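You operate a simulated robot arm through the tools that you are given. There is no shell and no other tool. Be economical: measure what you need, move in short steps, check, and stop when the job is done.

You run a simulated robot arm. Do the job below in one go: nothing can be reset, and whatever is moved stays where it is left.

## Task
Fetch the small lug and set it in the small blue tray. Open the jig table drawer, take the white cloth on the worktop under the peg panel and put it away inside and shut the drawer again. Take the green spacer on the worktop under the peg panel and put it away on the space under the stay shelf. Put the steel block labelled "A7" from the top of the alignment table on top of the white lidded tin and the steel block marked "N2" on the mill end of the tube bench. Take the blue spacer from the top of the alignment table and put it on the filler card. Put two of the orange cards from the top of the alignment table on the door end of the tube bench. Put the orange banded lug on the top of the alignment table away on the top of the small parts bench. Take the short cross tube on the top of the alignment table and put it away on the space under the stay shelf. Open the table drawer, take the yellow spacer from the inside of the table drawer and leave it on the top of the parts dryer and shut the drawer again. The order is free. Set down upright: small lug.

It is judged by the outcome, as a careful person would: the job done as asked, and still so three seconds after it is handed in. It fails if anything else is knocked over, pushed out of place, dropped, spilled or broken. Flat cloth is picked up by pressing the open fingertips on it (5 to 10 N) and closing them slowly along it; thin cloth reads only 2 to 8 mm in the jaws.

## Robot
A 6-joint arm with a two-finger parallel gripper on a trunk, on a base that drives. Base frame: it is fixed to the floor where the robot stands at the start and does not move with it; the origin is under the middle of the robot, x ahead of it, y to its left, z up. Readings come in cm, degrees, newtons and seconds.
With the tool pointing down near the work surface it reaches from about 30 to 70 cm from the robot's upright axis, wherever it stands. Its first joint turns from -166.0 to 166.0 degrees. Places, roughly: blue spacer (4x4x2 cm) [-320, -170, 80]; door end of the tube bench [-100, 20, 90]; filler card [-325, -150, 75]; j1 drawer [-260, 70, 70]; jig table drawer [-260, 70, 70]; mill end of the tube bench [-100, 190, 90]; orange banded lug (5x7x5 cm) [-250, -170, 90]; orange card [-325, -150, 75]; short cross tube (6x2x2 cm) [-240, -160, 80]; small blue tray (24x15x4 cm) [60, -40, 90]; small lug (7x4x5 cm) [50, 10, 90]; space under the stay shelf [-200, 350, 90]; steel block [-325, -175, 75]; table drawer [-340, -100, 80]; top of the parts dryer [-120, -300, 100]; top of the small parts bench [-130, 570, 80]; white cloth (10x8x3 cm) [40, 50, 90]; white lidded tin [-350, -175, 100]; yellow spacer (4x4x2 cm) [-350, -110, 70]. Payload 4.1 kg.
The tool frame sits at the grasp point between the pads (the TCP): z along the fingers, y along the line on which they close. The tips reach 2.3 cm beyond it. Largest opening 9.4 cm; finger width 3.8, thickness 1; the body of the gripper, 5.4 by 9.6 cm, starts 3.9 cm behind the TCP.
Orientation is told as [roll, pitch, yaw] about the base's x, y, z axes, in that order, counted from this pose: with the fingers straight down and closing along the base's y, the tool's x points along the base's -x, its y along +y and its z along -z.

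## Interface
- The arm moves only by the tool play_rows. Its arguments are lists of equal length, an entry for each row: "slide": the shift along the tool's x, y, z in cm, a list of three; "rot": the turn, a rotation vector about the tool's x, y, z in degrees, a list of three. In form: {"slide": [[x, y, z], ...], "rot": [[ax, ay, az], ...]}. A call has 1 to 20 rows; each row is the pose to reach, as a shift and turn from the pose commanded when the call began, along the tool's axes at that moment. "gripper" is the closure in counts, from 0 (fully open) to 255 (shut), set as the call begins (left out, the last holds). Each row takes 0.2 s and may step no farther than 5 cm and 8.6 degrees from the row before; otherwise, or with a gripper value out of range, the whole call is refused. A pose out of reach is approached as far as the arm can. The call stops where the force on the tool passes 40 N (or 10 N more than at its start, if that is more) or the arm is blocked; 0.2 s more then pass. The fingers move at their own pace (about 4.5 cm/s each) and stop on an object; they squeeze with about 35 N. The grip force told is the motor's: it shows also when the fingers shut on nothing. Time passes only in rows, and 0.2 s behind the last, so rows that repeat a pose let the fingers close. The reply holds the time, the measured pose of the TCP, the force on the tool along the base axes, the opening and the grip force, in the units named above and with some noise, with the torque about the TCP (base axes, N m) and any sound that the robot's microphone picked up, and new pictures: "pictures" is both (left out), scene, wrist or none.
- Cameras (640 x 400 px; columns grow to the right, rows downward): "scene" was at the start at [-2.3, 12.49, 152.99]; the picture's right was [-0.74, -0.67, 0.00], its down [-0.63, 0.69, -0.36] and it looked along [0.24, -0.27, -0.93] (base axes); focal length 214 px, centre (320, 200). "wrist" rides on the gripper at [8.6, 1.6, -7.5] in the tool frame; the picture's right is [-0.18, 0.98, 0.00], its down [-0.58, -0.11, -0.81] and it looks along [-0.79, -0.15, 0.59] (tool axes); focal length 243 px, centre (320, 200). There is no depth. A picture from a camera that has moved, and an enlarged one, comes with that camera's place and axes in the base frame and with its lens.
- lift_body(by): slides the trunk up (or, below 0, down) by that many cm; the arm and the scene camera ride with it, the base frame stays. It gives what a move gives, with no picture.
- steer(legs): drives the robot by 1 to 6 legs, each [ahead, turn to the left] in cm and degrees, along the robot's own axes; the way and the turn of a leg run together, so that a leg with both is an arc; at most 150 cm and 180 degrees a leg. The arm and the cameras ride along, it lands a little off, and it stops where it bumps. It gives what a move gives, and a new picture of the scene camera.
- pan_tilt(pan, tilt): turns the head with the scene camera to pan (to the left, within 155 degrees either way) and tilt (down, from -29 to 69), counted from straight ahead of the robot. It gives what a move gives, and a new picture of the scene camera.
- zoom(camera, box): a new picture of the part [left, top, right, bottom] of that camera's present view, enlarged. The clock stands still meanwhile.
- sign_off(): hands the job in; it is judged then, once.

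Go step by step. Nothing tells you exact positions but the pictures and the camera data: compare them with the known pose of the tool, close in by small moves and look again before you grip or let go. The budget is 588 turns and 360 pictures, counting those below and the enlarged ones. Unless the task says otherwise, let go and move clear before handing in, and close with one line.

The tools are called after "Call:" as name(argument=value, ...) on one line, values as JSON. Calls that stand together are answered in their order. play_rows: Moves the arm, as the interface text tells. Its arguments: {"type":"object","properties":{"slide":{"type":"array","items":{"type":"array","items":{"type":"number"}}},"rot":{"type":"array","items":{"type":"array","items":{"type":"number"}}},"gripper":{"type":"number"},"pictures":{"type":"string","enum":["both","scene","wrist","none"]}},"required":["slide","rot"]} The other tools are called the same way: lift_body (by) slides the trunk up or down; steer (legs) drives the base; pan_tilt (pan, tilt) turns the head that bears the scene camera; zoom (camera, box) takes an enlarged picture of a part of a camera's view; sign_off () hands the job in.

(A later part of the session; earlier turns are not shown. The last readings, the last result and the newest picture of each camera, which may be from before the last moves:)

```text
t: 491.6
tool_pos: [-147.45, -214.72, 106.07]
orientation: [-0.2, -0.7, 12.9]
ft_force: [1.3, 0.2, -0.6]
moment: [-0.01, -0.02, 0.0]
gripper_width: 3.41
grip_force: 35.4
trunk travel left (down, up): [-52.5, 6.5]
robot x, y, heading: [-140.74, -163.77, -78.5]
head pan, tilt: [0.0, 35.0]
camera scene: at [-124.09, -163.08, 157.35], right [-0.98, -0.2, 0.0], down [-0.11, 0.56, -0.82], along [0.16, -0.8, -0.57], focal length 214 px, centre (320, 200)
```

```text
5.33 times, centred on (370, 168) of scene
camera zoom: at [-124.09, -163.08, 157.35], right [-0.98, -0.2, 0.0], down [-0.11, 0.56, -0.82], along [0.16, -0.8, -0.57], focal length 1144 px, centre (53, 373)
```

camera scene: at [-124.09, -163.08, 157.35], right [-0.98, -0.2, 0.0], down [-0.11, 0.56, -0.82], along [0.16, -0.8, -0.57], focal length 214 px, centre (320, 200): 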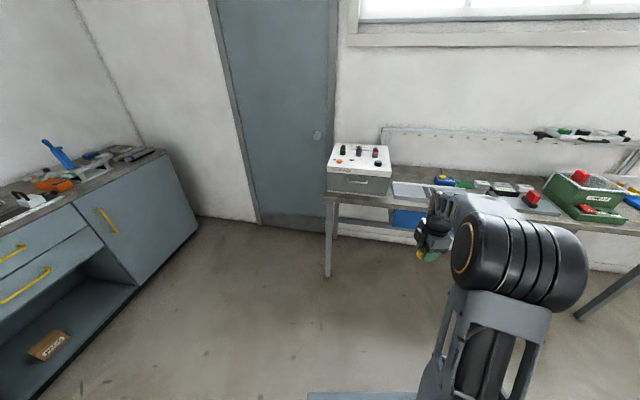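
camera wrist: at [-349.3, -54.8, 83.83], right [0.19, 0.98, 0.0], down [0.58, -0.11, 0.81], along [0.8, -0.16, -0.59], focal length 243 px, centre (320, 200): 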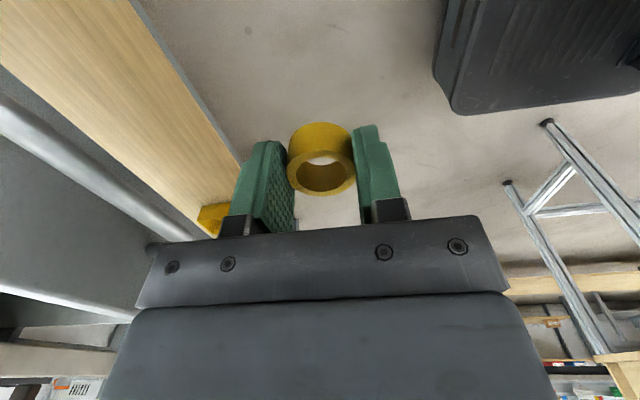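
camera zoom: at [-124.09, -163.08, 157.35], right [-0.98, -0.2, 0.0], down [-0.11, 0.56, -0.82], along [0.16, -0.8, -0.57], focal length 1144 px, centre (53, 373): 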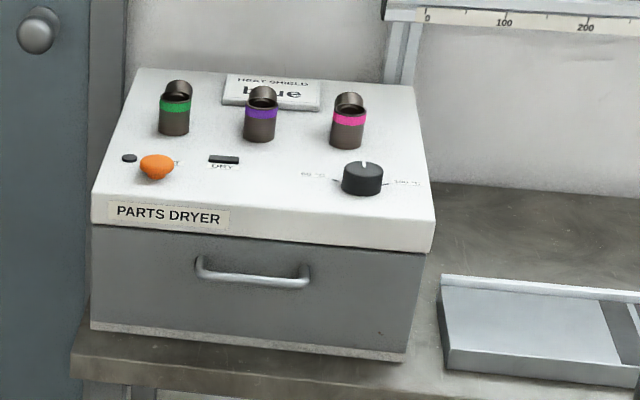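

Dryer top has a free patch at about (−125, −287). Raise the hand and drive forward 68 cm.

Call:
play_rows(slide=[[0, 0, -4], [0, 0, -8], [0, 0, -11]], rot=[[0, 0, 0], [0, 0, 0], [0, 0, 0]], pictures="none")

Call:
steer(legs=[[66, 0]])

```text
t: 492.4
tool_pos: [-147.51, -214.57, 117.1]
orientation: [-0.2, -0.6, 12.7]
ft_force: [-0.6, 0.3, -0.5]
moment: [-0.02, 0.01, 0.03]
gripper_width: 3.39
grip_force: 34.7
trunk travel left (down, up): [-52.5, 6.5]
robot x, y, heading: [-141.26, -163.55, -78.6]
head pan, tilt: [0.0, 35.0]
```

```text
t: 496.0
tool_pos: [-135.44, -278.68, 116.97]
orientation: [-0.1, -0.7, 12.2]
ft_force: [-0.8, 0.4, 0.7]
moment: [0.01, -0.02, 0.0]
gripper_width: 3.46
grip_force: 34.4
trunk travel left (down, up): [-52.5, 6.5]
robot x, y, heading: [-128.06, -227.7, -79.2]
head pan, tilt: [0.0, 35.0]
camera scene: at [-111.33, -227.51, 157.36], right [-0.98, -0.19, 0.0], down [-0.11, 0.56, -0.82], along [0.16, -0.8, -0.57], focal length 214 px, centre (320, 200)
```

scene: 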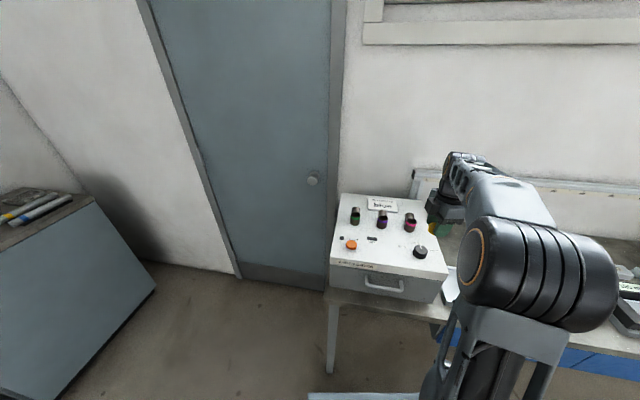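

Call:
play_rows(slide=[[-3.6, -0.7, 1], [-7.2, -1.4, 3], [-10.7, -2.1, 6]], rot=[[0, 0, 0], [0, 0, 0], [0, 0, 0]], pictures="both")

```text
t: 496.8
tool_pos: [-124.27, -278.66, 110.88]
orientation: [-0.1, -0.5, 12.2]
ft_force: [0.7, 0.1, -0.4]
moment: [-0.08, 0.0, 0.02]
gripper_width: 3.39
grip_force: 34.8
trunk travel left (down, up): [-52.5, 6.5]
robot x, y, heading: [-128.23, -227.72, -79.2]
head pan, tilt: [0.0, 35.0]
camera scene: at [-111.3, -227.49, 157.36], right [-0.98, -0.19, 0.0], down [-0.11, 0.56, -0.82], along [0.16, -0.8, -0.57], focal length 214 px, centre (320, 200)
camera wrist: at [-133.19, -278.87, 118.41], right [-0.03, 1.0, 0.0], down [0.58, 0.02, 0.81], along [0.81, 0.02, -0.58], focal length 243 px, centre (320, 200)
```

scene: 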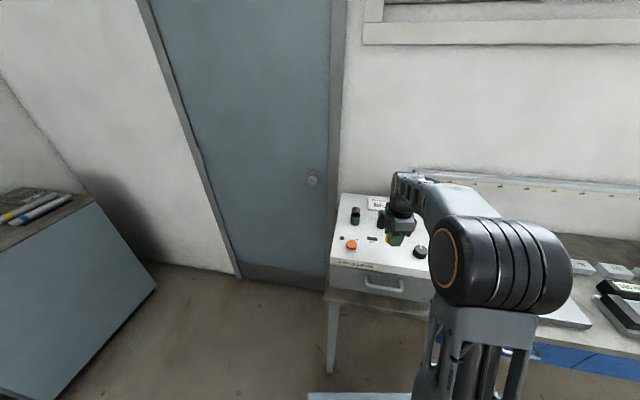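
wrist: 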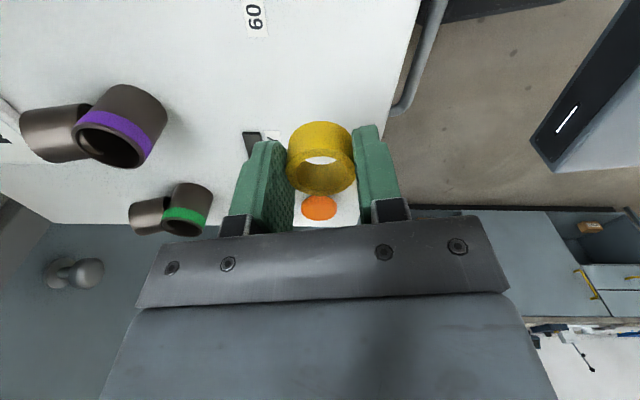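

Call:
play_rows(slide=[[0, 0, 2], [0, 0, 4], [0, 0, 4.6], [0, 0, 5.1], [0, 0, 5.5]], rot=[[0, 0, 0], [0, 0, 0], [0, 0, 0], [0, 0, 0], [0, 0, 0]], pictures="none")

```text
t: 498.0
tool_pos: [-124.3, -278.51, 105.71]
orientation: [-0.4, -0.6, 12.2]
ft_force: [1.0, -1.5, 9.6]
moment: [0.08, 0.05, 0.01]
gripper_width: 3.41
grip_force: 35.3
trunk travel left (down, up): [-52.5, 6.5]
robot x, y, heading: [-128.23, -227.84, -79.3]
head pan, tilt: [0.0, 35.0]
```

Contact (9.6 N). Open partially and lift away.

Call:
play_rows(slide=[[0, 0, -0.1], [0, 0, -0.1], [0, 0, -0.1], [0, 0, -0.1]], rot=[[0, 0, 0], [0, 0, 0], [0, 0, 0], [0, 0, 0]], gripper=80, pictures="none")

Call:
play_rows(slide=[[0, 0, -2], [0, 0, -6], [0, 0, -10.5], [2, 3, -13], [4, 7, -13]], rot=[[0, 0, 0], [0, 0, 0], [0, 0, 0], [0, 0, 0], [0, 0, 0]], pictures="wrist")

```text
t: 499.0
tool_pos: [-124.36, -278.59, 105.7]
orientation: [-0.3, -0.6, 12.2]
ft_force: [0.3, 0.7, -0.2]
moment: [0.0, -0.02, 0.01]
gripper_width: 6.45
grip_force: 0.1
trunk travel left (down, up): [-52.5, 6.5]
robot x, y, heading: [-127.96, -227.88, -79.4]
head pan, tilt: [0.0, 35.0]
```

```text
t: 500.2
tool_pos: [-129.76, -272.75, 118.69]
orientation: [-0.3, -0.6, 12.1]
ft_force: [0.2, 0.6, -0.4]
moment: [0.0, -0.03, 0.02]
gripper_width: 6.44
grip_force: 0.0
trunk travel left (down, up): [-52.5, 6.5]
robot x, y, heading: [-127.89, -227.83, -79.2]
head pan, tilt: [0.0, 35.0]
camera wrist: at [-138.73, -272.95, 126.09], right [-0.03, 1.0, 0.0], down [0.58, 0.02, 0.81], along [0.81, 0.02, -0.58], focal length 243 px, centre (320, 200)
```

wrist: 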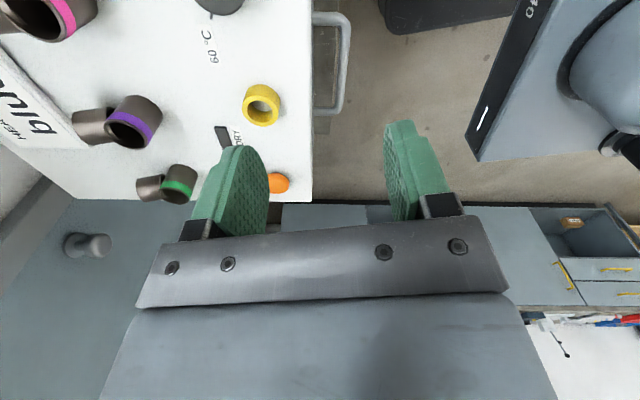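

Yellow spacer placed. Now turn west and drive into the gap south of the alignment table.

Call:
steer(legs=[[0, -105], [110, 0]])

Call:
pan_tilt(pan=-50, tilt=35)

```text
t: 510.3
tool_pos: [-282.17, -208.69, 118.64]
orientation: [-0.2, -0.6, -92.5]
ft_force: [-0.1, 0.0, -0.9]
moment: [0.01, 0.02, -0.01]
gripper_width: 6.45
grip_force: 0.0
trunk travel left (down, up): [-52.5, 6.5]
robot x, y, heading: [-239.42, -221.62, 176.5]
head pan, tilt: [0.0, 35.0]
camera scene: at [-243.09, -238.04, 157.36], right [0.07, 1.0, 0.0], down [0.57, -0.04, -0.82], along [-0.82, 0.05, -0.57], focal length 214 px, centre (320, 200)
```

scene: 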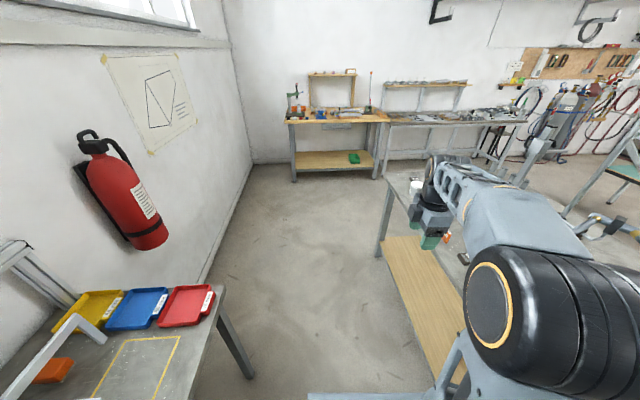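

```text
t: 511.4
tool_pos: [-282.2, -208.65, 118.62]
orientation: [-0.1, -0.7, -92.6]
ft_force: [0.1, 0.2, -0.4]
moment: [0.02, 0.02, 0.03]
gripper_width: 6.44
grip_force: 0.1
trunk travel left (down, up): [-52.5, 6.5]
robot x, y, heading: [-238.7, -221.46, 176.5]
head pan, tilt: [-50.0, 35.0]
camera scene: at [-239.5, -231.52, 157.36], right [0.81, 0.59, 0.0], down [0.34, -0.46, -0.82], along [-0.48, 0.66, -0.57], focal length 214 px, centre (320, 200)
```

scene: 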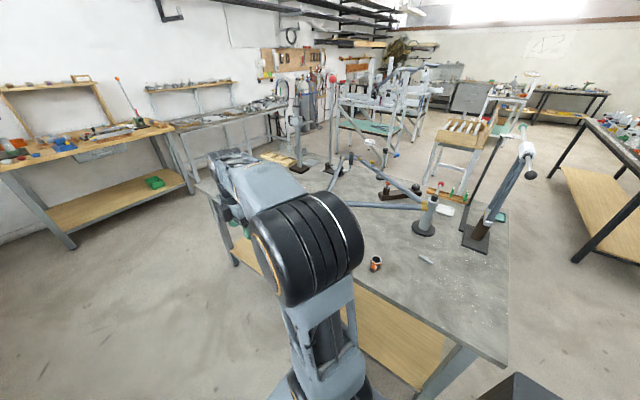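

I see the banded lug (≈(−254,−172)) and the cross tube (≈(−239,−157)). First go further west for the local jobs.

Call:
steer(legs=[[86, 0]])

Call:
pan_tilt(pan=-95, tilt=52)

```text
t: 516.0
tool_pos: [-367.59, -204.4, 118.6]
orientation: [-0.1, -0.6, -91.7]
ft_force: [-0.1, -0.1, 0.3]
moment: [0.0, 0.0, 0.0]
gripper_width: 6.44
grip_force: 0.0
trunk travel left (down, up): [-52.5, 6.5]
robot x, y, heading: [-324.3, -216.34, 177.0]
head pan, tilt: [-50.0, 35.0]
camera scene: at [-324.51, -226.62, 157.36], right [0.8, 0.6, 0.0], down [0.35, -0.46, -0.82], along [-0.49, 0.65, -0.57], focal length 214 px, centre (320, 200)
```

scene: 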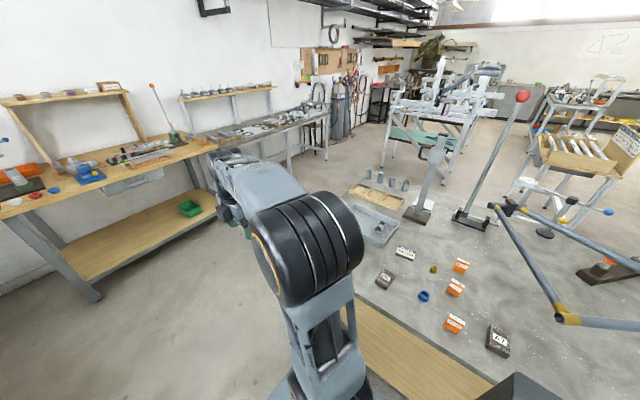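

```text
t: 517.1
tool_pos: [-367.57, -204.49, 118.6]
orientation: [-0.1, -0.7, -91.6]
ft_force: [-0.3, 0.0, -0.3]
moment: [-0.04, 0.01, 0.0]
gripper_width: 6.43
grip_force: 0.0
trunk travel left (down, up): [-52.5, 6.5]
robot x, y, heading: [-324.37, -216.94, 177.3]
head pan, tilt: [-95.0, 52.0]
camera scene: at [-318.15, -226.19, 154.92], right [0.99, -0.14, 0.0], down [-0.11, -0.78, -0.62], along [0.08, 0.61, -0.79], focal length 214 px, centre (320, 200)
```

scene: 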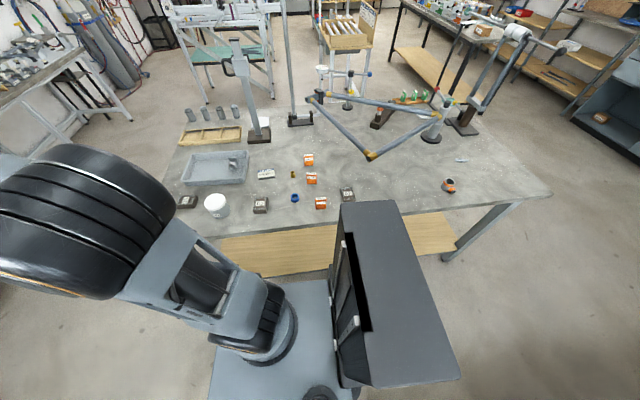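

Great overview of the area. Zooming in to read the labels.

Call:
zoom(camera="scene", box=[170, 140, 370, 265])

```text
3.20 times, centred on (270, 202) of scene
camera zoom: at [-318.15, -226.19, 154.92], right [0.99, -0.14, 0.0], down [-0.11, -0.78, -0.62], along [0.08, 0.61, -0.79], focal length 686 px, centre (480, 192)
```

zoom: 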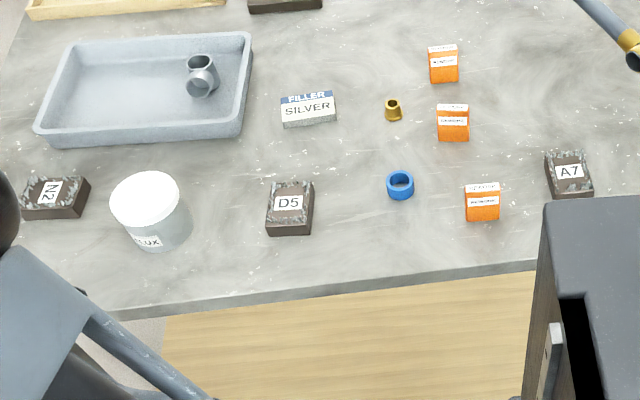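

N2 at (−364.5,−166), D5 at (−335,−172), A7 at (−299,−171.5), tin at (−350,−173), blue spacer (−321,−171), filler card (−333,−155), cards at (−313,−160) and (−311,−174.5). Swing the arm over toward A7, unwinding the wrist.

Call:
play_rows(slide=[[4.8, -0.4, 0], [8.7, 1.5, 0], [12.5, 3.8, 0], [16, 6.5, 0], [19.2, 9.5, 0], [22.1, 12.8, 0], [24.6, 16.4, 0], [26.7, 20.3, 0], [28.3, 24.3, 0], [29.6, 28.6, 0], [30.4, 32.9, 0], [30.8, 37.3, 0], [30.7, 41.7, 0], [30.1, 46, 0], [29, 50.3, 0], [27.6, 54.5, 0], [25.8, 58.4, 0], [24.6, 60.4, 0]], rot=[[0, 0, 8.4], [0, 0, 16.8], [0, 0, 25.2], [0, 0, 33.6], [0, 0, 42], [0, 0, 50.4], [0, 0, 58.8], [0, 0, 67.2], [0, 0, 75.6], [0, 0, 84], [0, 0, 92.4], [0, 0, 100.8], [0, 0, 109.2], [0, 0, 117.6], [0, 0, 126], [0, 0, 134.4], [0, 0, 142.8], [0, 0, 151.2]], gripper=0, pictures="none")

```text
t: 520.9
tool_pos: [-306.38, -181.54, 118.12]
orientation: [0.5, 0.4, 117.2]
ft_force: [0.3, 0.0, -0.8]
moment: [0.01, 0.01, 0.02]
gripper_width: 9.41
grip_force: 0.2
trunk travel left (down, up): [-52.5, 6.5]
robot x, y, heading: [-324.01, -217.16, 177.0]
head pan, tilt: [-95.0, 52.0]
```

Call:
play_rows(slide=[[0.1, -2, 3.2], [0.1, -4.1, 6.5], [0.2, -6.2, 9.8], [0.3, -8.2, 13]], rot=[[0, 0, 6.8], [0, 0, 13.6], [0, 0, 20.4], [0, 0, 27.2]], pictures="wrist")

```text
t: 521.9
tool_pos: [-298.86, -178.34, 104.85]
orientation: [0.2, 0.6, 89.9]
ft_force: [-0.7, 0.8, 0.9]
moment: [0.02, 0.02, -0.03]
gripper_width: 9.41
grip_force: 0.0
trunk travel left (down, up): [-52.5, 6.5]
robot x, y, heading: [-324.02, -216.72, 176.9]
head pan, tilt: [-95.0, 52.0]
camera wrist: at [-300.62, -186.81, 112.54], right [-0.98, 0.19, 0.0], down [0.11, 0.59, 0.8], along [0.15, 0.79, -0.6], focal length 243 px, centre (320, 200)
```

wrist: 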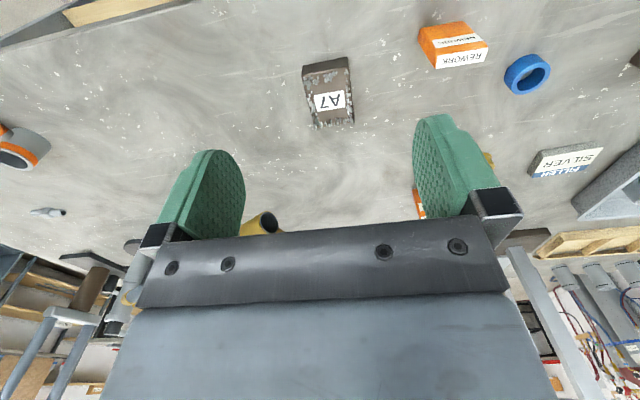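

Call:
play_rows(slide=[[-2.2, 0, 3.5], [-4.4, 0, 7], [-6.5, 0.1, 10.5]], rot=[[0, 0, 0], [0, 0, 0], [0, 0, 0]], pictures="wrist")

```text
t: 522.7
tool_pos: [-299.32, -171.83, 94.53]
orientation: [0.1, 0.6, 90.0]
ft_force: [0.1, -0.5, 0.1]
moment: [-0.03, 0.01, 0.02]
gripper_width: 9.38
grip_force: 0.0
trunk travel left (down, up): [-52.5, 6.5]
robot x, y, heading: [-324.17, -216.82, 177.0]
head pan, tilt: [-95.0, 52.0]
camera wrist: at [-300.91, -180.44, 102.11], right [-0.98, 0.18, 0.0], down [0.11, 0.59, 0.8], along [0.15, 0.79, -0.6], focal length 243 px, centre (320, 200)
```

wrist: 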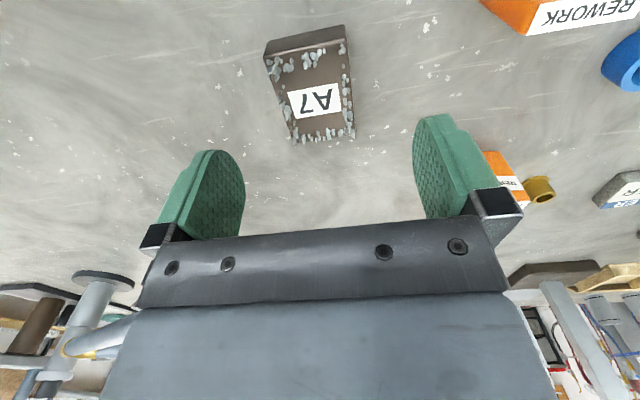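

Call:
play_rows(slide=[[0, -0.2, 3], [0, -0.2, 5.5], [0, -0.2, 6.5], [0, -0.2, 7]], rot=[[0, 0, 0], [0, 0, 0], [0, 0, 0], [0, 0, 0]], pictures="wrist")

```text
t: 523.7
tool_pos: [-299.1, -171.87, 87.6]
orientation: [0.2, 0.6, 89.9]
ft_force: [0.8, 0.0, 0.6]
moment: [-0.02, 0.03, -0.02]
gripper_width: 9.4
grip_force: 0.0
trunk travel left (down, up): [-52.5, 6.5]
robot x, y, heading: [-324.45, -217.05, 176.9]
head pan, tilt: [-95.0, 52.0]
camera wrist: at [-300.7, -180.5, 95.15], right [-0.98, 0.18, 0.0], down [0.11, 0.59, 0.8], along [0.15, 0.79, -0.6], focal length 243 px, centre (320, 200)
```

wrist: 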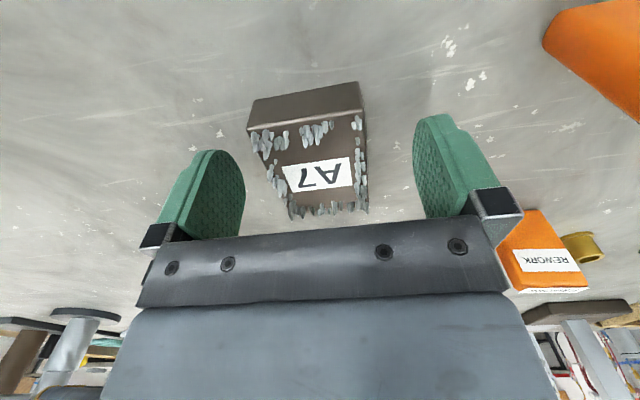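

Call:
play_rows(slide=[[0, 0, 0.3], [0, 0, 0.6]], rot=[[0, 0, 0], [0, 0, 0]], pictures="none")

Call:
play_rows(slide=[[0, 0, 0], [0, 0, 0], [0, 0, 0], [0, 0, 0], [0, 0, 0]], rot=[[0, 0, 0], [0, 0, 0], [0, 0, 0], [0, 0, 0], [0, 0, 0]], gripper=255, pictures="none")

Call:
play_rows(slide=[[0, 0, -2], [0, 0, -6], [0, 0, -10.5], [0, 0, -15]], rot=[[0, 0, 0], [0, 0, 0], [0, 0, 0], [0, 0, 0]], pictures="wrist")

```text
t: 524.3
tool_pos: [-299.08, -172.0, 86.97]
orientation: [0.3, 0.6, 90.1]
ft_force: [-0.4, -0.3, -0.9]
moment: [0.02, -0.01, 0.01]
gripper_width: 9.41
grip_force: 0.0
trunk travel left (down, up): [-52.5, 6.5]
robot x, y, heading: [-324.21, -217.09, 177.2]
head pan, tilt: [-95.0, 52.0]
```

```text
t: 525.5
tool_pos: [-298.95, -171.83, 86.92]
orientation: [0.1, 0.7, 90.0]
ft_force: [3.1, 0.2, 1.9]
moment: [0.09, -0.24, -0.06]
gripper_width: 5.18
grip_force: 34.7
trunk travel left (down, up): [-52.5, 6.5]
robot x, y, heading: [-324.25, -216.67, 177.0]
head pan, tilt: [-95.0, 52.0]
```

```text
t: 526.5
tool_pos: [-299.03, -171.69, 102.03]
orientation: [0.4, 0.6, 90.0]
ft_force: [-0.7, 0.0, -6.2]
moment: [-0.02, 0.01, -0.01]
gripper_width: 5.16
grip_force: 34.8
trunk travel left (down, up): [-52.5, 6.5]
robot x, y, heading: [-324.34, -216.69, 176.9]
head pan, tilt: [-95.0, 52.0]
camera wrist: at [-300.58, -180.2, 109.53], right [-0.98, 0.18, 0.0], down [0.11, 0.59, 0.8], along [0.14, 0.79, -0.6], focal length 243 px, centre (320, 200)
```

wrist: 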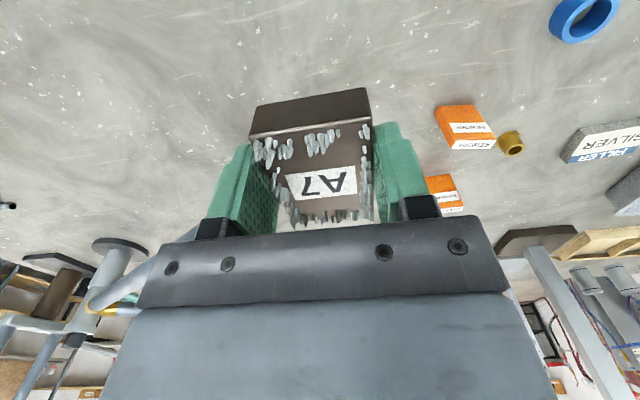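

Call:
play_rows(slide=[[0, 1, -4], [0.1, 5.5, -6], [0.2, 10.3, -6], [0.3, 15.1, -6], [0.4, 19.9, -6], [0.5, 24.7, -6], [0.6, 29.5, -6], [0.7, 34.3, -6], [0.8, 39, -6]], rot=[[0, 0, 0], [0, 0, 0], [0, 0, 0], [0, 0, 0], [0, 0, 0], [0, 0, 0], [0, 0, 0], [0, 0, 0], [0, 0, 0]], pictures="both")

```text
t: 528.5
tool_pos: [-337.84, -172.31, 108.01]
orientation: [0.2, 0.6, 90.0]
ft_force: [-0.7, -0.3, -6.4]
moment: [-0.04, 0.01, 0.02]
gripper_width: 5.19
grip_force: 35.2
trunk travel left (down, up): [-52.5, 6.5]
robot x, y, heading: [-324.38, -216.63, 177.3]
head pan, tilt: [-95.0, 52.0]
camera scene: at [-318.21, -226.14, 154.93], right [0.99, -0.14, 0.0], down [-0.11, -0.78, -0.62], along [0.08, 0.61, -0.79], focal length 214 px, centre (320, 200)
camera wrist: at [-339.49, -180.83, 115.61], right [-0.98, 0.18, 0.0], down [0.11, 0.59, 0.8], along [0.15, 0.79, -0.6], focal length 243 px, centre (320, 200)
```

scene: 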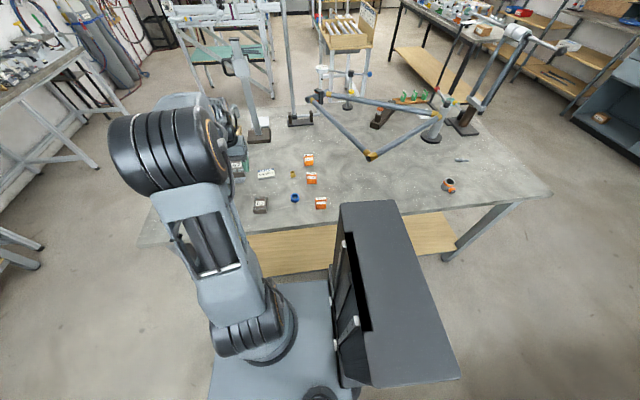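
wrist: 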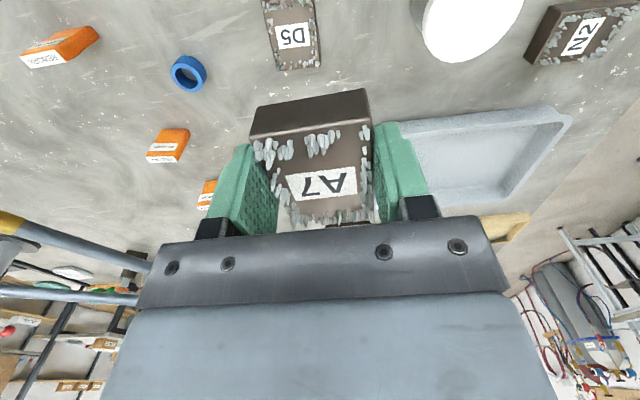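

Call:
play_rows(slide=[[0, 4.2, 0], [0, 8.4, 1], [-0.1, 12.4, 5]], rot=[[0, 0, 0], [0, 0, 0], [0, 0, 0]], pictures="wrist")

```text
refused: row 3 steps farther than a row can; nothing moved
```

Call:
play_rows(slide=[[0, 4.2, 0], [0, 8.4, 1], [-0.1, 12.4, 3], [-0.1, 12.4, 6]], rot=[[0, 0, 0], [0, 0, 0], [0, 0, 0], [0, 0, 0]], pictures="wrist")

```text
t: 529.5
tool_pos: [-350.34, -172.13, 101.91]
orientation: [0.2, 0.6, 90.0]
ft_force: [0.3, -0.3, -7.3]
moment: [-0.05, -0.03, 0.01]
gripper_width: 5.21
grip_force: 34.7
trunk travel left (down, up): [-52.5, 6.5]
robot x, y, heading: [-324.21, -216.91, 177.0]
head pan, tilt: [-95.0, 52.0]
camera wrist: at [-352.03, -180.73, 109.62], right [-0.98, 0.18, 0.0], down [0.11, 0.59, 0.8], along [0.15, 0.79, -0.6], focal length 243 px, centre (320, 200)
```

wrist: 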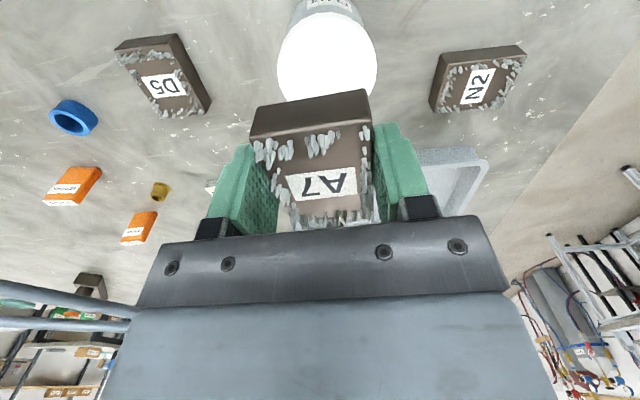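

Call:
play_rows(slide=[[-0.4, 0.4, 3], [-0.4, 0.4, 6], [-0.4, 0.4, 6.6], [-0.4, 0.4, 7.2], [-0.4, 0.4, 7.8]], rot=[[0, 0, 0], [0, 0, 0], [0, 0, 0], [0, 0, 0], [0, 0, 0]], pictures="none")

```text
t: 530.7
tool_pos: [-350.81, -172.1, 94.33]
orientation: [0.1, 0.6, 90.1]
ft_force: [-0.3, -0.1, -6.1]
moment: [-0.07, 0.0, 0.0]
gripper_width: 5.19
grip_force: 34.7
trunk travel left (down, up): [-52.5, 6.5]
robot x, y, heading: [-324.1, -216.77, 177.1]
head pan, tilt: [-95.0, 52.0]
```

Call:
play_rows(slide=[[0, 0, 0.3], [0, 0, 0.6], [0, 0, 0.9], [0, 0, 1.2], [0, 0, 1.5]], rot=[[0, 0, 0], [0, 0, 0], [0, 0, 0], [0, 0, 0], [0, 0, 0]], pictures="wrist")

```text
t: 531.9
tool_pos: [-350.94, -172.12, 93.3]
orientation: [0.5, 0.0, 90.1]
ft_force: [3.0, -4.7, 15.4]
moment: [-0.37, -0.62, -0.08]
gripper_width: 5.19
grip_force: 35.0
trunk travel left (down, up): [-52.5, 6.5]
robot x, y, heading: [-324.38, -216.95, 177.2]
head pan, tilt: [-95.0, 52.0]
stopped in row 5: the force on the tool passed its limit (the readings are from after the stop); the commanded pose is now the measured one
camera wrist: at [-352.5, -180.65, 100.85], right [-0.98, 0.18, 0.01], down [0.12, 0.58, 0.81], along [0.14, 0.79, -0.59], focal length 243 px, centre (320, 200)
```

wrist: 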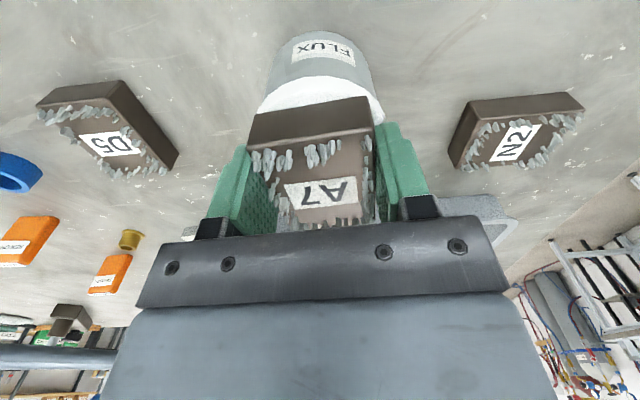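

Block is centred on the tin lid with contact. Release and lift.

Call:
play_rows(slide=[[0, 0, -0.15], [0, 0, -0.15], [0, 0, -0.15], [0, 0, -0.15]], rot=[[0, 0, 0], [0, 0, 0], [0, 0, 0], [0, 0, 0]], gripper=60, pictures="none")

Call:
play_rows(slide=[[0, 0, -2], [0, 0, -5], [0, 0, -9], [0, 0, -13]], rot=[[0, 0, 0], [0, 0, 0], [0, 0, 0], [0, 0, 0]], pictures="wrist")

```text
t: 532.9
tool_pos: [-351.05, -171.9, 93.35]
orientation: [0.4, 0.1, 90.1]
ft_force: [-3.3, 1.1, 8.4]
moment: [0.15, -0.22, 0.04]
gripper_width: 6.97
grip_force: 0.0
trunk travel left (down, up): [-52.5, 6.5]
robot x, y, heading: [-324.38, -216.97, 177.1]
head pan, tilt: [-95.0, 52.0]
```

```text
t: 533.9
tool_pos: [-350.89, -171.69, 106.47]
orientation: [0.5, 0.2, 90.1]
ft_force: [-1.3, 0.4, 0.1]
moment: [0.0, 0.01, 0.0]
gripper_width: 7.18
grip_force: 0.1
trunk travel left (down, up): [-52.5, 6.5]
robot x, y, heading: [-324.11, -216.98, 177.5]
head pan, tilt: [-95.0, 52.0]
camera wrist: at [-352.52, -180.36, 114.03], right [-0.98, 0.18, 0.01], down [0.11, 0.58, 0.8], along [0.14, 0.79, -0.6], focal length 243 px, centre (320, 200)
```

wrist: 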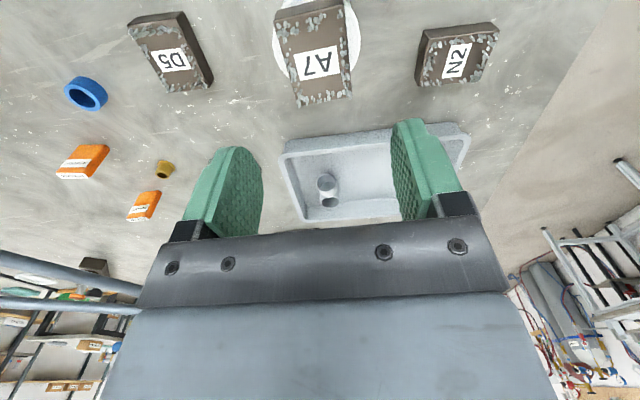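

A7 rests on the tin. Next the blue spacer: move over to it.

Call:
play_rows(slide=[[0.8, -4.5, 0], [1.6, -9, 0], [2.4, -13.5, 0], [3.2, -18, 0], [4, -22.5, 0.5], [4.7, -26, 3], [5.3, -29.4, 6]], rot=[[0, 0, 0], [0, 0, 0], [0, 0, 0], [0, 0, 0], [0, 0, 0], [0, 0, 0], [0, 0, 0]], gripper=0, pictures="wrist")

```text
t: 535.5
tool_pos: [-321.23, -177.12, 99.94]
orientation: [0.5, 0.3, 90.2]
ft_force: [0.2, -0.2, -0.4]
moment: [-0.01, -0.01, -0.04]
gripper_width: 9.4
grip_force: 0.1
trunk travel left (down, up): [-52.5, 6.5]
robot x, y, heading: [-324.31, -216.71, 177.4]
head pan, tilt: [-95.0, 52.0]
camera wrist: at [-322.89, -185.72, 107.65], right [-0.98, 0.18, 0.01], down [0.11, 0.58, 0.8], along [0.14, 0.79, -0.6], focal length 243 px, centre (320, 200)
```

wrist: 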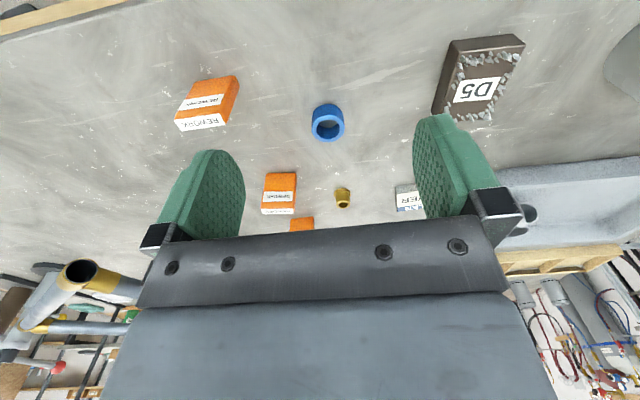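

Call:
play_rows(slide=[[-2.2, 0, 3.5], [-4.4, -0.1, 7], [-6.6, -0.2, 10.5], [-6.6, -0.2, 12.8]], rot=[[0, 0, 0], [0, 0, 0], [0, 0, 0], [0, 0, 0]], pictures="wrist")

```text
t: 536.5
tool_pos: [-321.21, -170.47, 87.32]
orientation: [0.5, 0.1, 90.1]
ft_force: [0.2, 0.0, 0.3]
moment: [-0.01, 0.01, 0.01]
gripper_width: 9.4
grip_force: 0.0
trunk travel left (down, up): [-52.5, 6.5]
robot x, y, heading: [-324.14, -216.74, 177.3]
head pan, tilt: [-95.0, 52.0]
camera wrist: at [-322.9, -179.13, 94.76], right [-0.98, 0.18, 0.01], down [0.11, 0.58, 0.8], along [0.14, 0.79, -0.59], focal length 243 px, centre (320, 200)
```

wrist: 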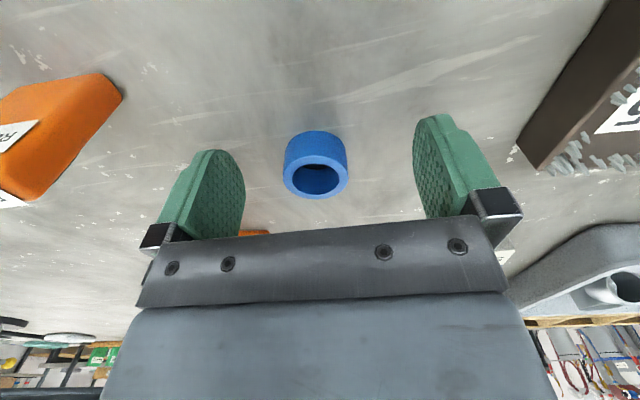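

Call:
play_rows(slide=[[0, 0, 0.4], [0, 0, 0.4], [0, 0, 0.4], [0, 0, 0.4], [0, 0, 0.4], [0, 0, 0.4]], rot=[[0, 0, 0], [0, 0, 0], [0, 0, 0], [0, 0, 0], [0, 0, 0], [0, 0, 0]], gripper=255, pictures="none")

Call:
play_rows(slide=[[0, 0, -2], [0, 0, -6], [0, 0, -10.5], [-3, 2.5, -13], [-6, 6, -13]], rot=[[0, 0, 0], [0, 0, 0], [0, 0, 0], [0, 0, 0], [0, 0, 0]], pictures="wrist")

```text
t: 537.9
tool_pos: [-321.31, -170.56, 86.83]
orientation: [0.5, 0.2, 90.1]
ft_force: [-0.4, -0.7, -0.3]
moment: [0.03, -0.02, 0.0]
gripper_width: 3.34
grip_force: 35.5
trunk travel left (down, up): [-52.5, 6.5]
robot x, y, heading: [-324.31, -216.63, 177.3]
head pan, tilt: [-95.0, 52.0]
```

```text
t: 539.1
tool_pos: [-327.22, -164.49, 99.67]
orientation: [0.4, 0.2, 90.1]
ft_force: [-0.1, 0.7, -0.4]
moment: [-0.03, 0.0, 0.0]
gripper_width: 3.38
grip_force: 34.8
trunk travel left (down, up): [-52.5, 6.5]
robot x, y, heading: [-324.2, -216.42, 177.1]
head pan, tilt: [-95.0, 52.0]
camera wrist: at [-328.97, -173.16, 107.26], right [-0.98, 0.18, 0.01], down [0.11, 0.58, 0.8], along [0.14, 0.79, -0.6], focal length 243 px, centre (320, 200)
```

wrist: 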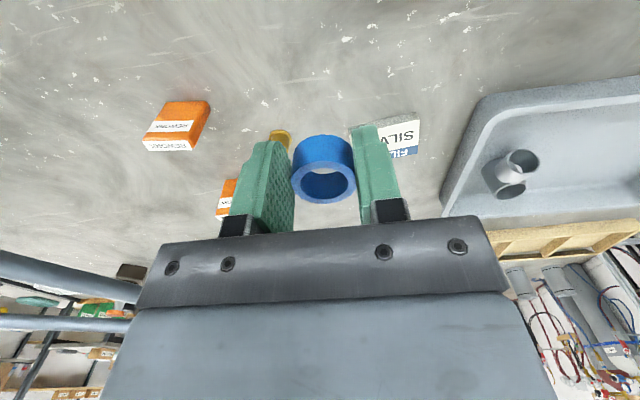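

Call:
play_rows(slide=[[-3.5, 2, 0], [-7, 4, 1], [-10.1, 6, 4], [-10.1, 6, 8]], rot=[[0, 0, 0], [0, 0, 0], [0, 0, 0], [0, 0, 0]], pictures="both")

Call:
zoom(camera="scene", box=[200, 140, 340, 227])

```text
t: 540.1
tool_pos: [-333.32, -154.49, 91.69]
orientation: [0.5, 0.2, 90.0]
ft_force: [-0.3, -0.1, -0.2]
moment: [0.01, 0.03, -0.01]
gripper_width: 3.43
grip_force: 35.6
trunk travel left (down, up): [-52.5, 6.5]
robot x, y, heading: [-324.3, -216.5, 177.1]
head pan, tilt: [-95.0, 52.0]
camera scene: at [-318.16, -226.12, 154.93], right [0.99, -0.14, 0.0], down [-0.11, -0.78, -0.62], along [0.08, 0.61, -0.79], focal length 214 px, centre (320, 200)
camera wrist: at [-334.89, -163.08, 99.2], right [-0.98, 0.18, 0.01], down [0.11, 0.58, 0.8], along [0.14, 0.79, -0.59], focal length 243 px, centre (320, 200)
```

scene: 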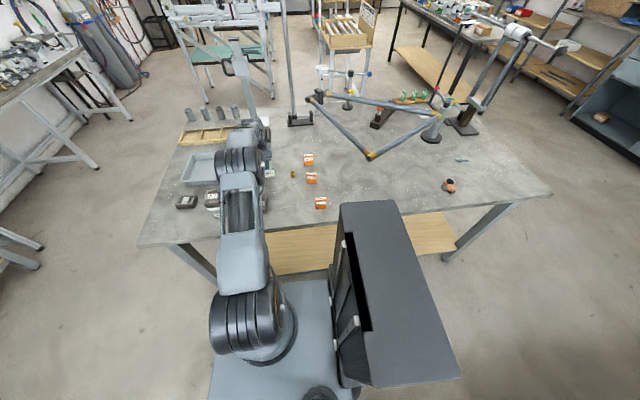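
wrist: 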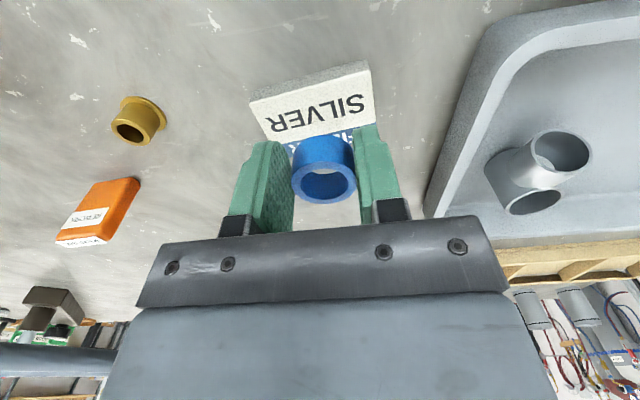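

```text
4.57 times, centred on (270, 184) of scene
camera zoom: at [-318.16, -226.12, 154.93], right [0.99, -0.14, 0.0], down [-0.11, -0.78, -0.62], along [0.08, 0.61, -0.79], focal length 980 px, centre (549, 275)
```

zoom: 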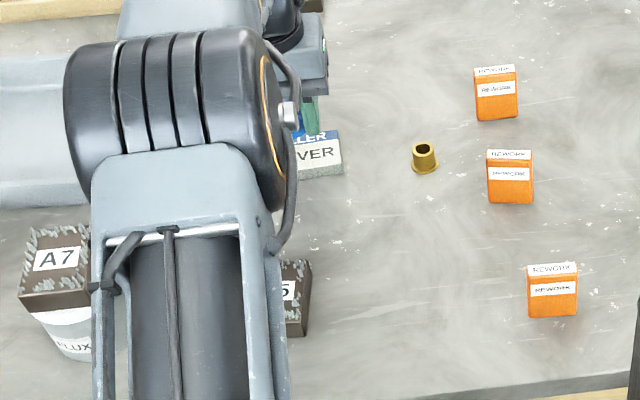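

Call:
play_rows(slide=[[-0.6, 0, 0], [-1.1, 0, 0.6], [-1.1, 0, 1.2], [-1.1, 0, 1.6], [-1.1, 0, 2], [-1.1, 0, 2.4]], rot=[[0, 0, 0], [0, 0, 0], [0, 0, 0], [0, 0, 0], [0, 0, 0], [0, 0, 0]], pictures="none")

Call:
play_rows(slide=[[0, 0, 0.25], [0, 0, 0.5], [0, 0, 0.75], [0, 0, 1.0]], rot=[[0, 0, 0], [0, 0, 0], [0, 0, 0], [0, 0, 0]], pictures="wrist")

```text
t: 541.5
tool_pos: [-333.32, -153.29, 89.46]
orientation: [0.4, 0.2, 90.1]
ft_force: [-0.1, 0.3, -0.3]
moment: [0.0, 0.01, -0.01]
gripper_width: 3.45
grip_force: 34.9
trunk travel left (down, up): [-52.5, 6.5]
robot x, y, heading: [-324.43, -216.72, 177.2]
head pan, tilt: [-95.0, 52.0]
```

```text
t: 542.5
tool_pos: [-333.39, -153.51, 88.45]
orientation: [0.4, 0.1, 90.1]
ft_force: [0.2, -0.1, 0.1]
moment: [0.0, 0.02, 0.03]
gripper_width: 3.41
grip_force: 35.0
trunk travel left (down, up): [-52.5, 6.5]
robot x, y, heading: [-323.97, -216.52, 177.3]
head pan, tilt: [-95.0, 52.0]
camera wrist: at [-334.95, -162.04, 96.05], right [-0.98, 0.18, 0.01], down [0.11, 0.58, 0.8], along [0.14, 0.79, -0.59], focal length 243 px, centre (320, 200)
```

wrist: 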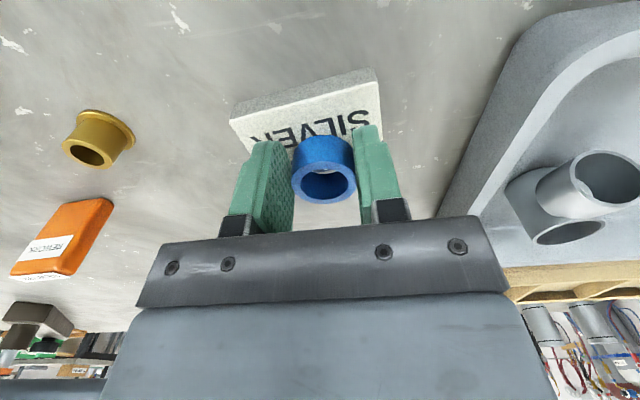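

Call:
play_rows(slide=[[0.7, 0, 0], [0.7, 0, 0.3], [0.7, 0, 0.6], [0.7, 0, 0.9], [0.7, 0, 1.2]], rot=[[0, 0, 0], [0, 0, 0], [0, 0, 0], [0, 0, 0], [0, 0, 0]], pictures="none")

```text
t: 543.8
tool_pos: [-333.18, -153.73, 88.15]
orientation: [0.5, -0.9, 90.0]
ft_force: [-1.3, 2.2, 12.7]
moment: [0.14, -0.02, 0.03]
gripper_width: 3.43
grip_force: 34.9
trunk travel left (down, up): [-52.5, 6.5]
robot x, y, heading: [-323.77, -216.53, 177.2]
head pan, tilt: [-95.0, 52.0]
stopped in row 5: the force on the tool passed its limit (the readings are from after the stop); the commanded pose is now the measured one
```

Call:
play_rows(slide=[[0, 0, -0.2], [0, 0, -0.3], [0, 0, -0.3], [0, 0, -0.3]], rot=[[0, 0, 0], [0, 0, 0], [0, 0, 0], [0, 0, 0]], gripper=100, pictures="none")

Call:
play_rows(slide=[[0, 0, -2], [0, 0, -6], [3, -1, -9.5], [6, -3, -12]], rot=[[0, 0, 0], [0, 0, 0], [0, 0, 0], [0, 0, 0]], pictures="wrist")

```text
t: 544.8
tool_pos: [-333.32, -153.91, 88.02]
orientation: [0.5, -0.6, 90.0]
ft_force: [-0.4, 0.0, 0.0]
moment: [0.01, 0.0, 0.01]
gripper_width: 5.7
grip_force: 0.2
trunk travel left (down, up): [-52.5, 6.5]
robot x, y, heading: [-324.25, -216.08, 177.0]
head pan, tilt: [-95.0, 52.0]
```

```text
t: 545.8
tool_pos: [-330.33, -159.97, 99.95]
orientation: [0.5, -0.5, 90.1]
ft_force: [0.7, 0.1, 0.3]
moment: [-0.02, -0.01, -0.01]
gripper_width: 5.72
grip_force: 0.1
trunk travel left (down, up): [-52.5, 6.5]
robot x, y, heading: [-324.25, -216.61, 177.0]
head pan, tilt: [-95.0, 52.0]
camera wrist: at [-331.94, -168.7, 107.45], right [-0.98, 0.18, 0.01], down [0.11, 0.58, 0.81], along [0.14, 0.8, -0.59], focal length 243 px, centre (320, 200)
```

wrist: 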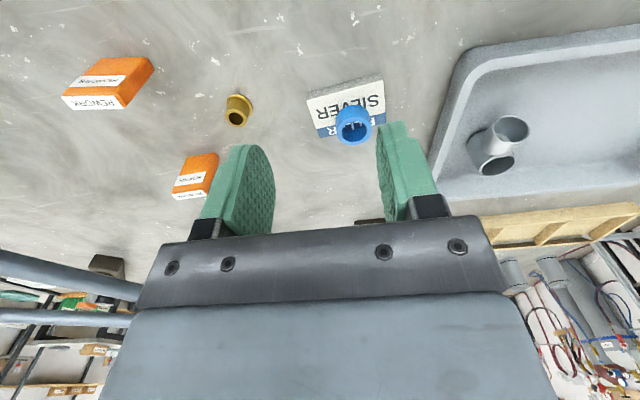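

Checking closely that the spacer sits fully on the card.

Call:
zoom(camera="wrist", box=[290, 60, 410, 160])

```text
4.00 times, centred on (350, 110) of wrist
camera zoom: at [-331.94, -168.7, 107.45], right [-0.98, 0.18, 0.01], down [0.11, 0.58, 0.81], along [0.14, 0.8, -0.59], focal length 970 px, centre (200, 560)
```

zoom: 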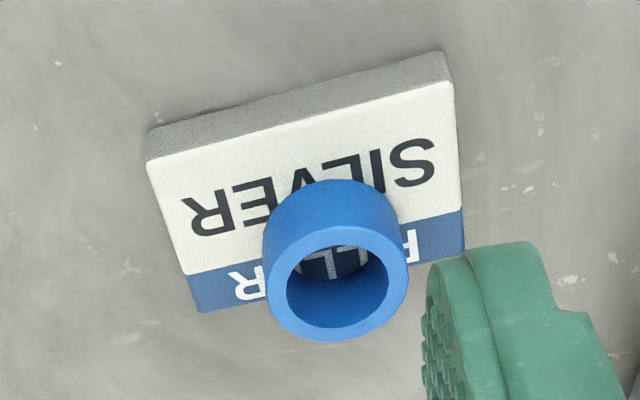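

Spacer is on the filler card. Now the nearest orange card (≈(−311,−174.5)).

Call:
play_rows(slide=[[4, -2.5, 0], [8, -5, 0], [12, -8, 0], [16, -11, 0], [19, -14.5, 0], [21, -18.5, 0]], rot=[[0, 0, 0], [0, 0, 0], [0, 0, 0], [0, 0, 0], [0, 0, 0], [0, 0, 0]], gripper=0, pictures="wrist")

```text
t: 547.2
tool_pos: [-311.52, -180.97, 99.74]
orientation: [0.5, -0.5, 90.1]
ft_force: [-0.1, -0.3, -1.0]
moment: [0.01, 0.01, 0.01]
gripper_width: 9.37
grip_force: 0.1
trunk travel left (down, up): [-52.5, 6.5]
robot x, y, heading: [-324.24, -216.58, 177.0]
head pan, tilt: [-95.0, 52.0]
camera wrist: at [-313.17, -189.63, 107.17], right [-0.98, 0.18, 0.01], down [0.11, 0.57, 0.81], along [0.14, 0.8, -0.59], focal length 243 px, centre (320, 200)
```

wrist: 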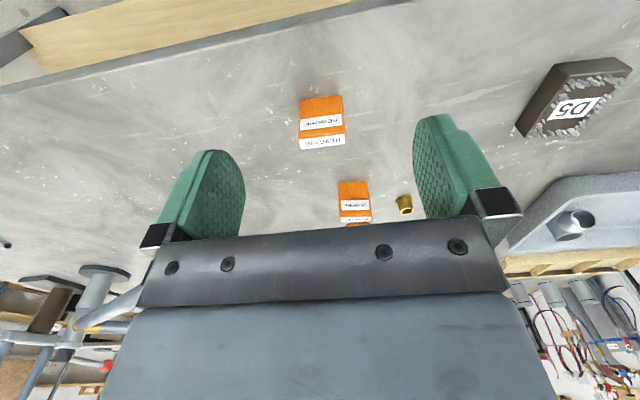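

Call:
play_rows(slide=[[-2, -0.2, 3], [-4, -0.4, 6], [-5.8, -0.5, 8], [-5.8, -0.5, 11.7]], rot=[[0, 0, 0], [0, 0, 0], [0, 0, 0], [0, 0, 0]], pictures="wrist")

```text
t: 548.2
tool_pos: [-311.2, -175.04, 88.18]
orientation: [0.4, -0.5, 90.1]
ft_force: [0.2, 0.3, 0.2]
moment: [0.01, 0.0, 0.0]
gripper_width: 9.39
grip_force: 0.1
trunk travel left (down, up): [-52.5, 6.5]
robot x, y, heading: [-324.53, -216.86, 177.3]
head pan, tilt: [-95.0, 52.0]
camera wrist: at [-312.78, -183.71, 95.58], right [-0.98, 0.18, 0.01], down [0.11, 0.57, 0.81], along [0.14, 0.8, -0.59], focal length 243 px, centre (320, 200)
```

wrist: 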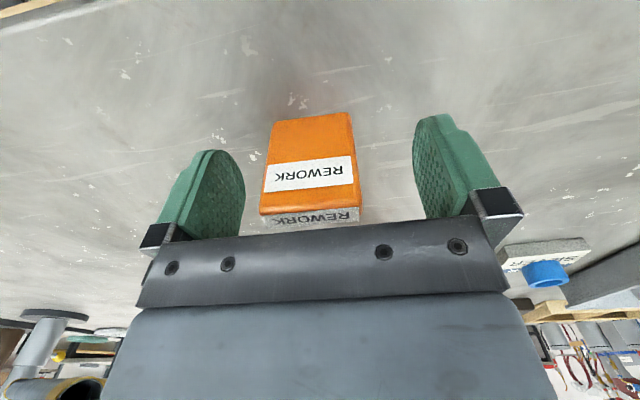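

Call:
play_rows(slide=[[0, 0, 0], [0, 0, 0], [0, 0, 0], [0, 0, 0], [0, 0, 0]], rot=[[0, 0, 0], [0, 0, 0], [0, 0, 0], [0, 0, 0], [0, 0, 0]], gripper=255, pictures="none")

Call:
play_rows(slide=[[0, 0, -2], [0, 0, -6], [0, 0, -10.5], [0, 0, -15], [0, 0, -19.5], [0, 0, -24]], rot=[[0, 0, 0], [0, 0, 0], [0, 0, 0], [0, 0, 0], [0, 0, 0], [0, 0, 0]], pictures="wrist")

```text
t: 549.4
tool_pos: [-311.22, -174.98, 88.09]
orientation: [0.5, -0.5, 90.1]
ft_force: [0.7, -0.1, 0.0]
moment: [0.02, -0.03, 0.01]
gripper_width: 4.34
grip_force: 34.5
trunk travel left (down, up): [-52.5, 6.5]
robot x, y, heading: [-324.22, -216.85, 177.2]
head pan, tilt: [-95.0, 52.0]
```

```text
t: 550.8
tool_pos: [-311.09, -175.48, 111.91]
orientation: [0.5, -0.5, 90.1]
ft_force: [0.6, 1.0, 0.8]
moment: [-0.01, -0.02, -0.03]
gripper_width: 4.33
grip_force: 35.2
trunk travel left (down, up): [-52.5, 6.5]
robot x, y, heading: [-324.33, -216.86, 177.2]
head pan, tilt: [-95.0, 52.0]
camera wrist: at [-312.72, -184.08, 119.43], right [-0.98, 0.18, 0.01], down [0.11, 0.57, 0.81], along [0.14, 0.8, -0.59], focal length 243 px, centre (320, 200)
```

wrist: 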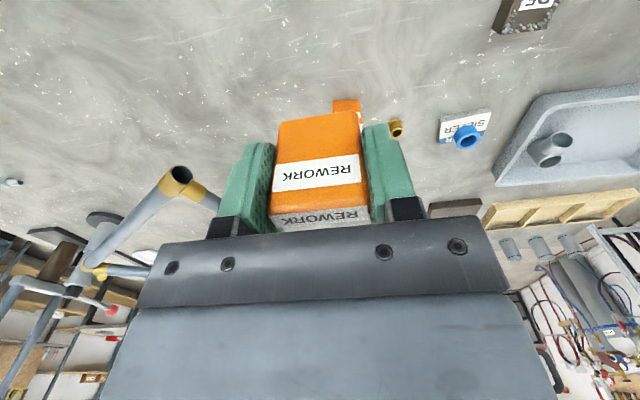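

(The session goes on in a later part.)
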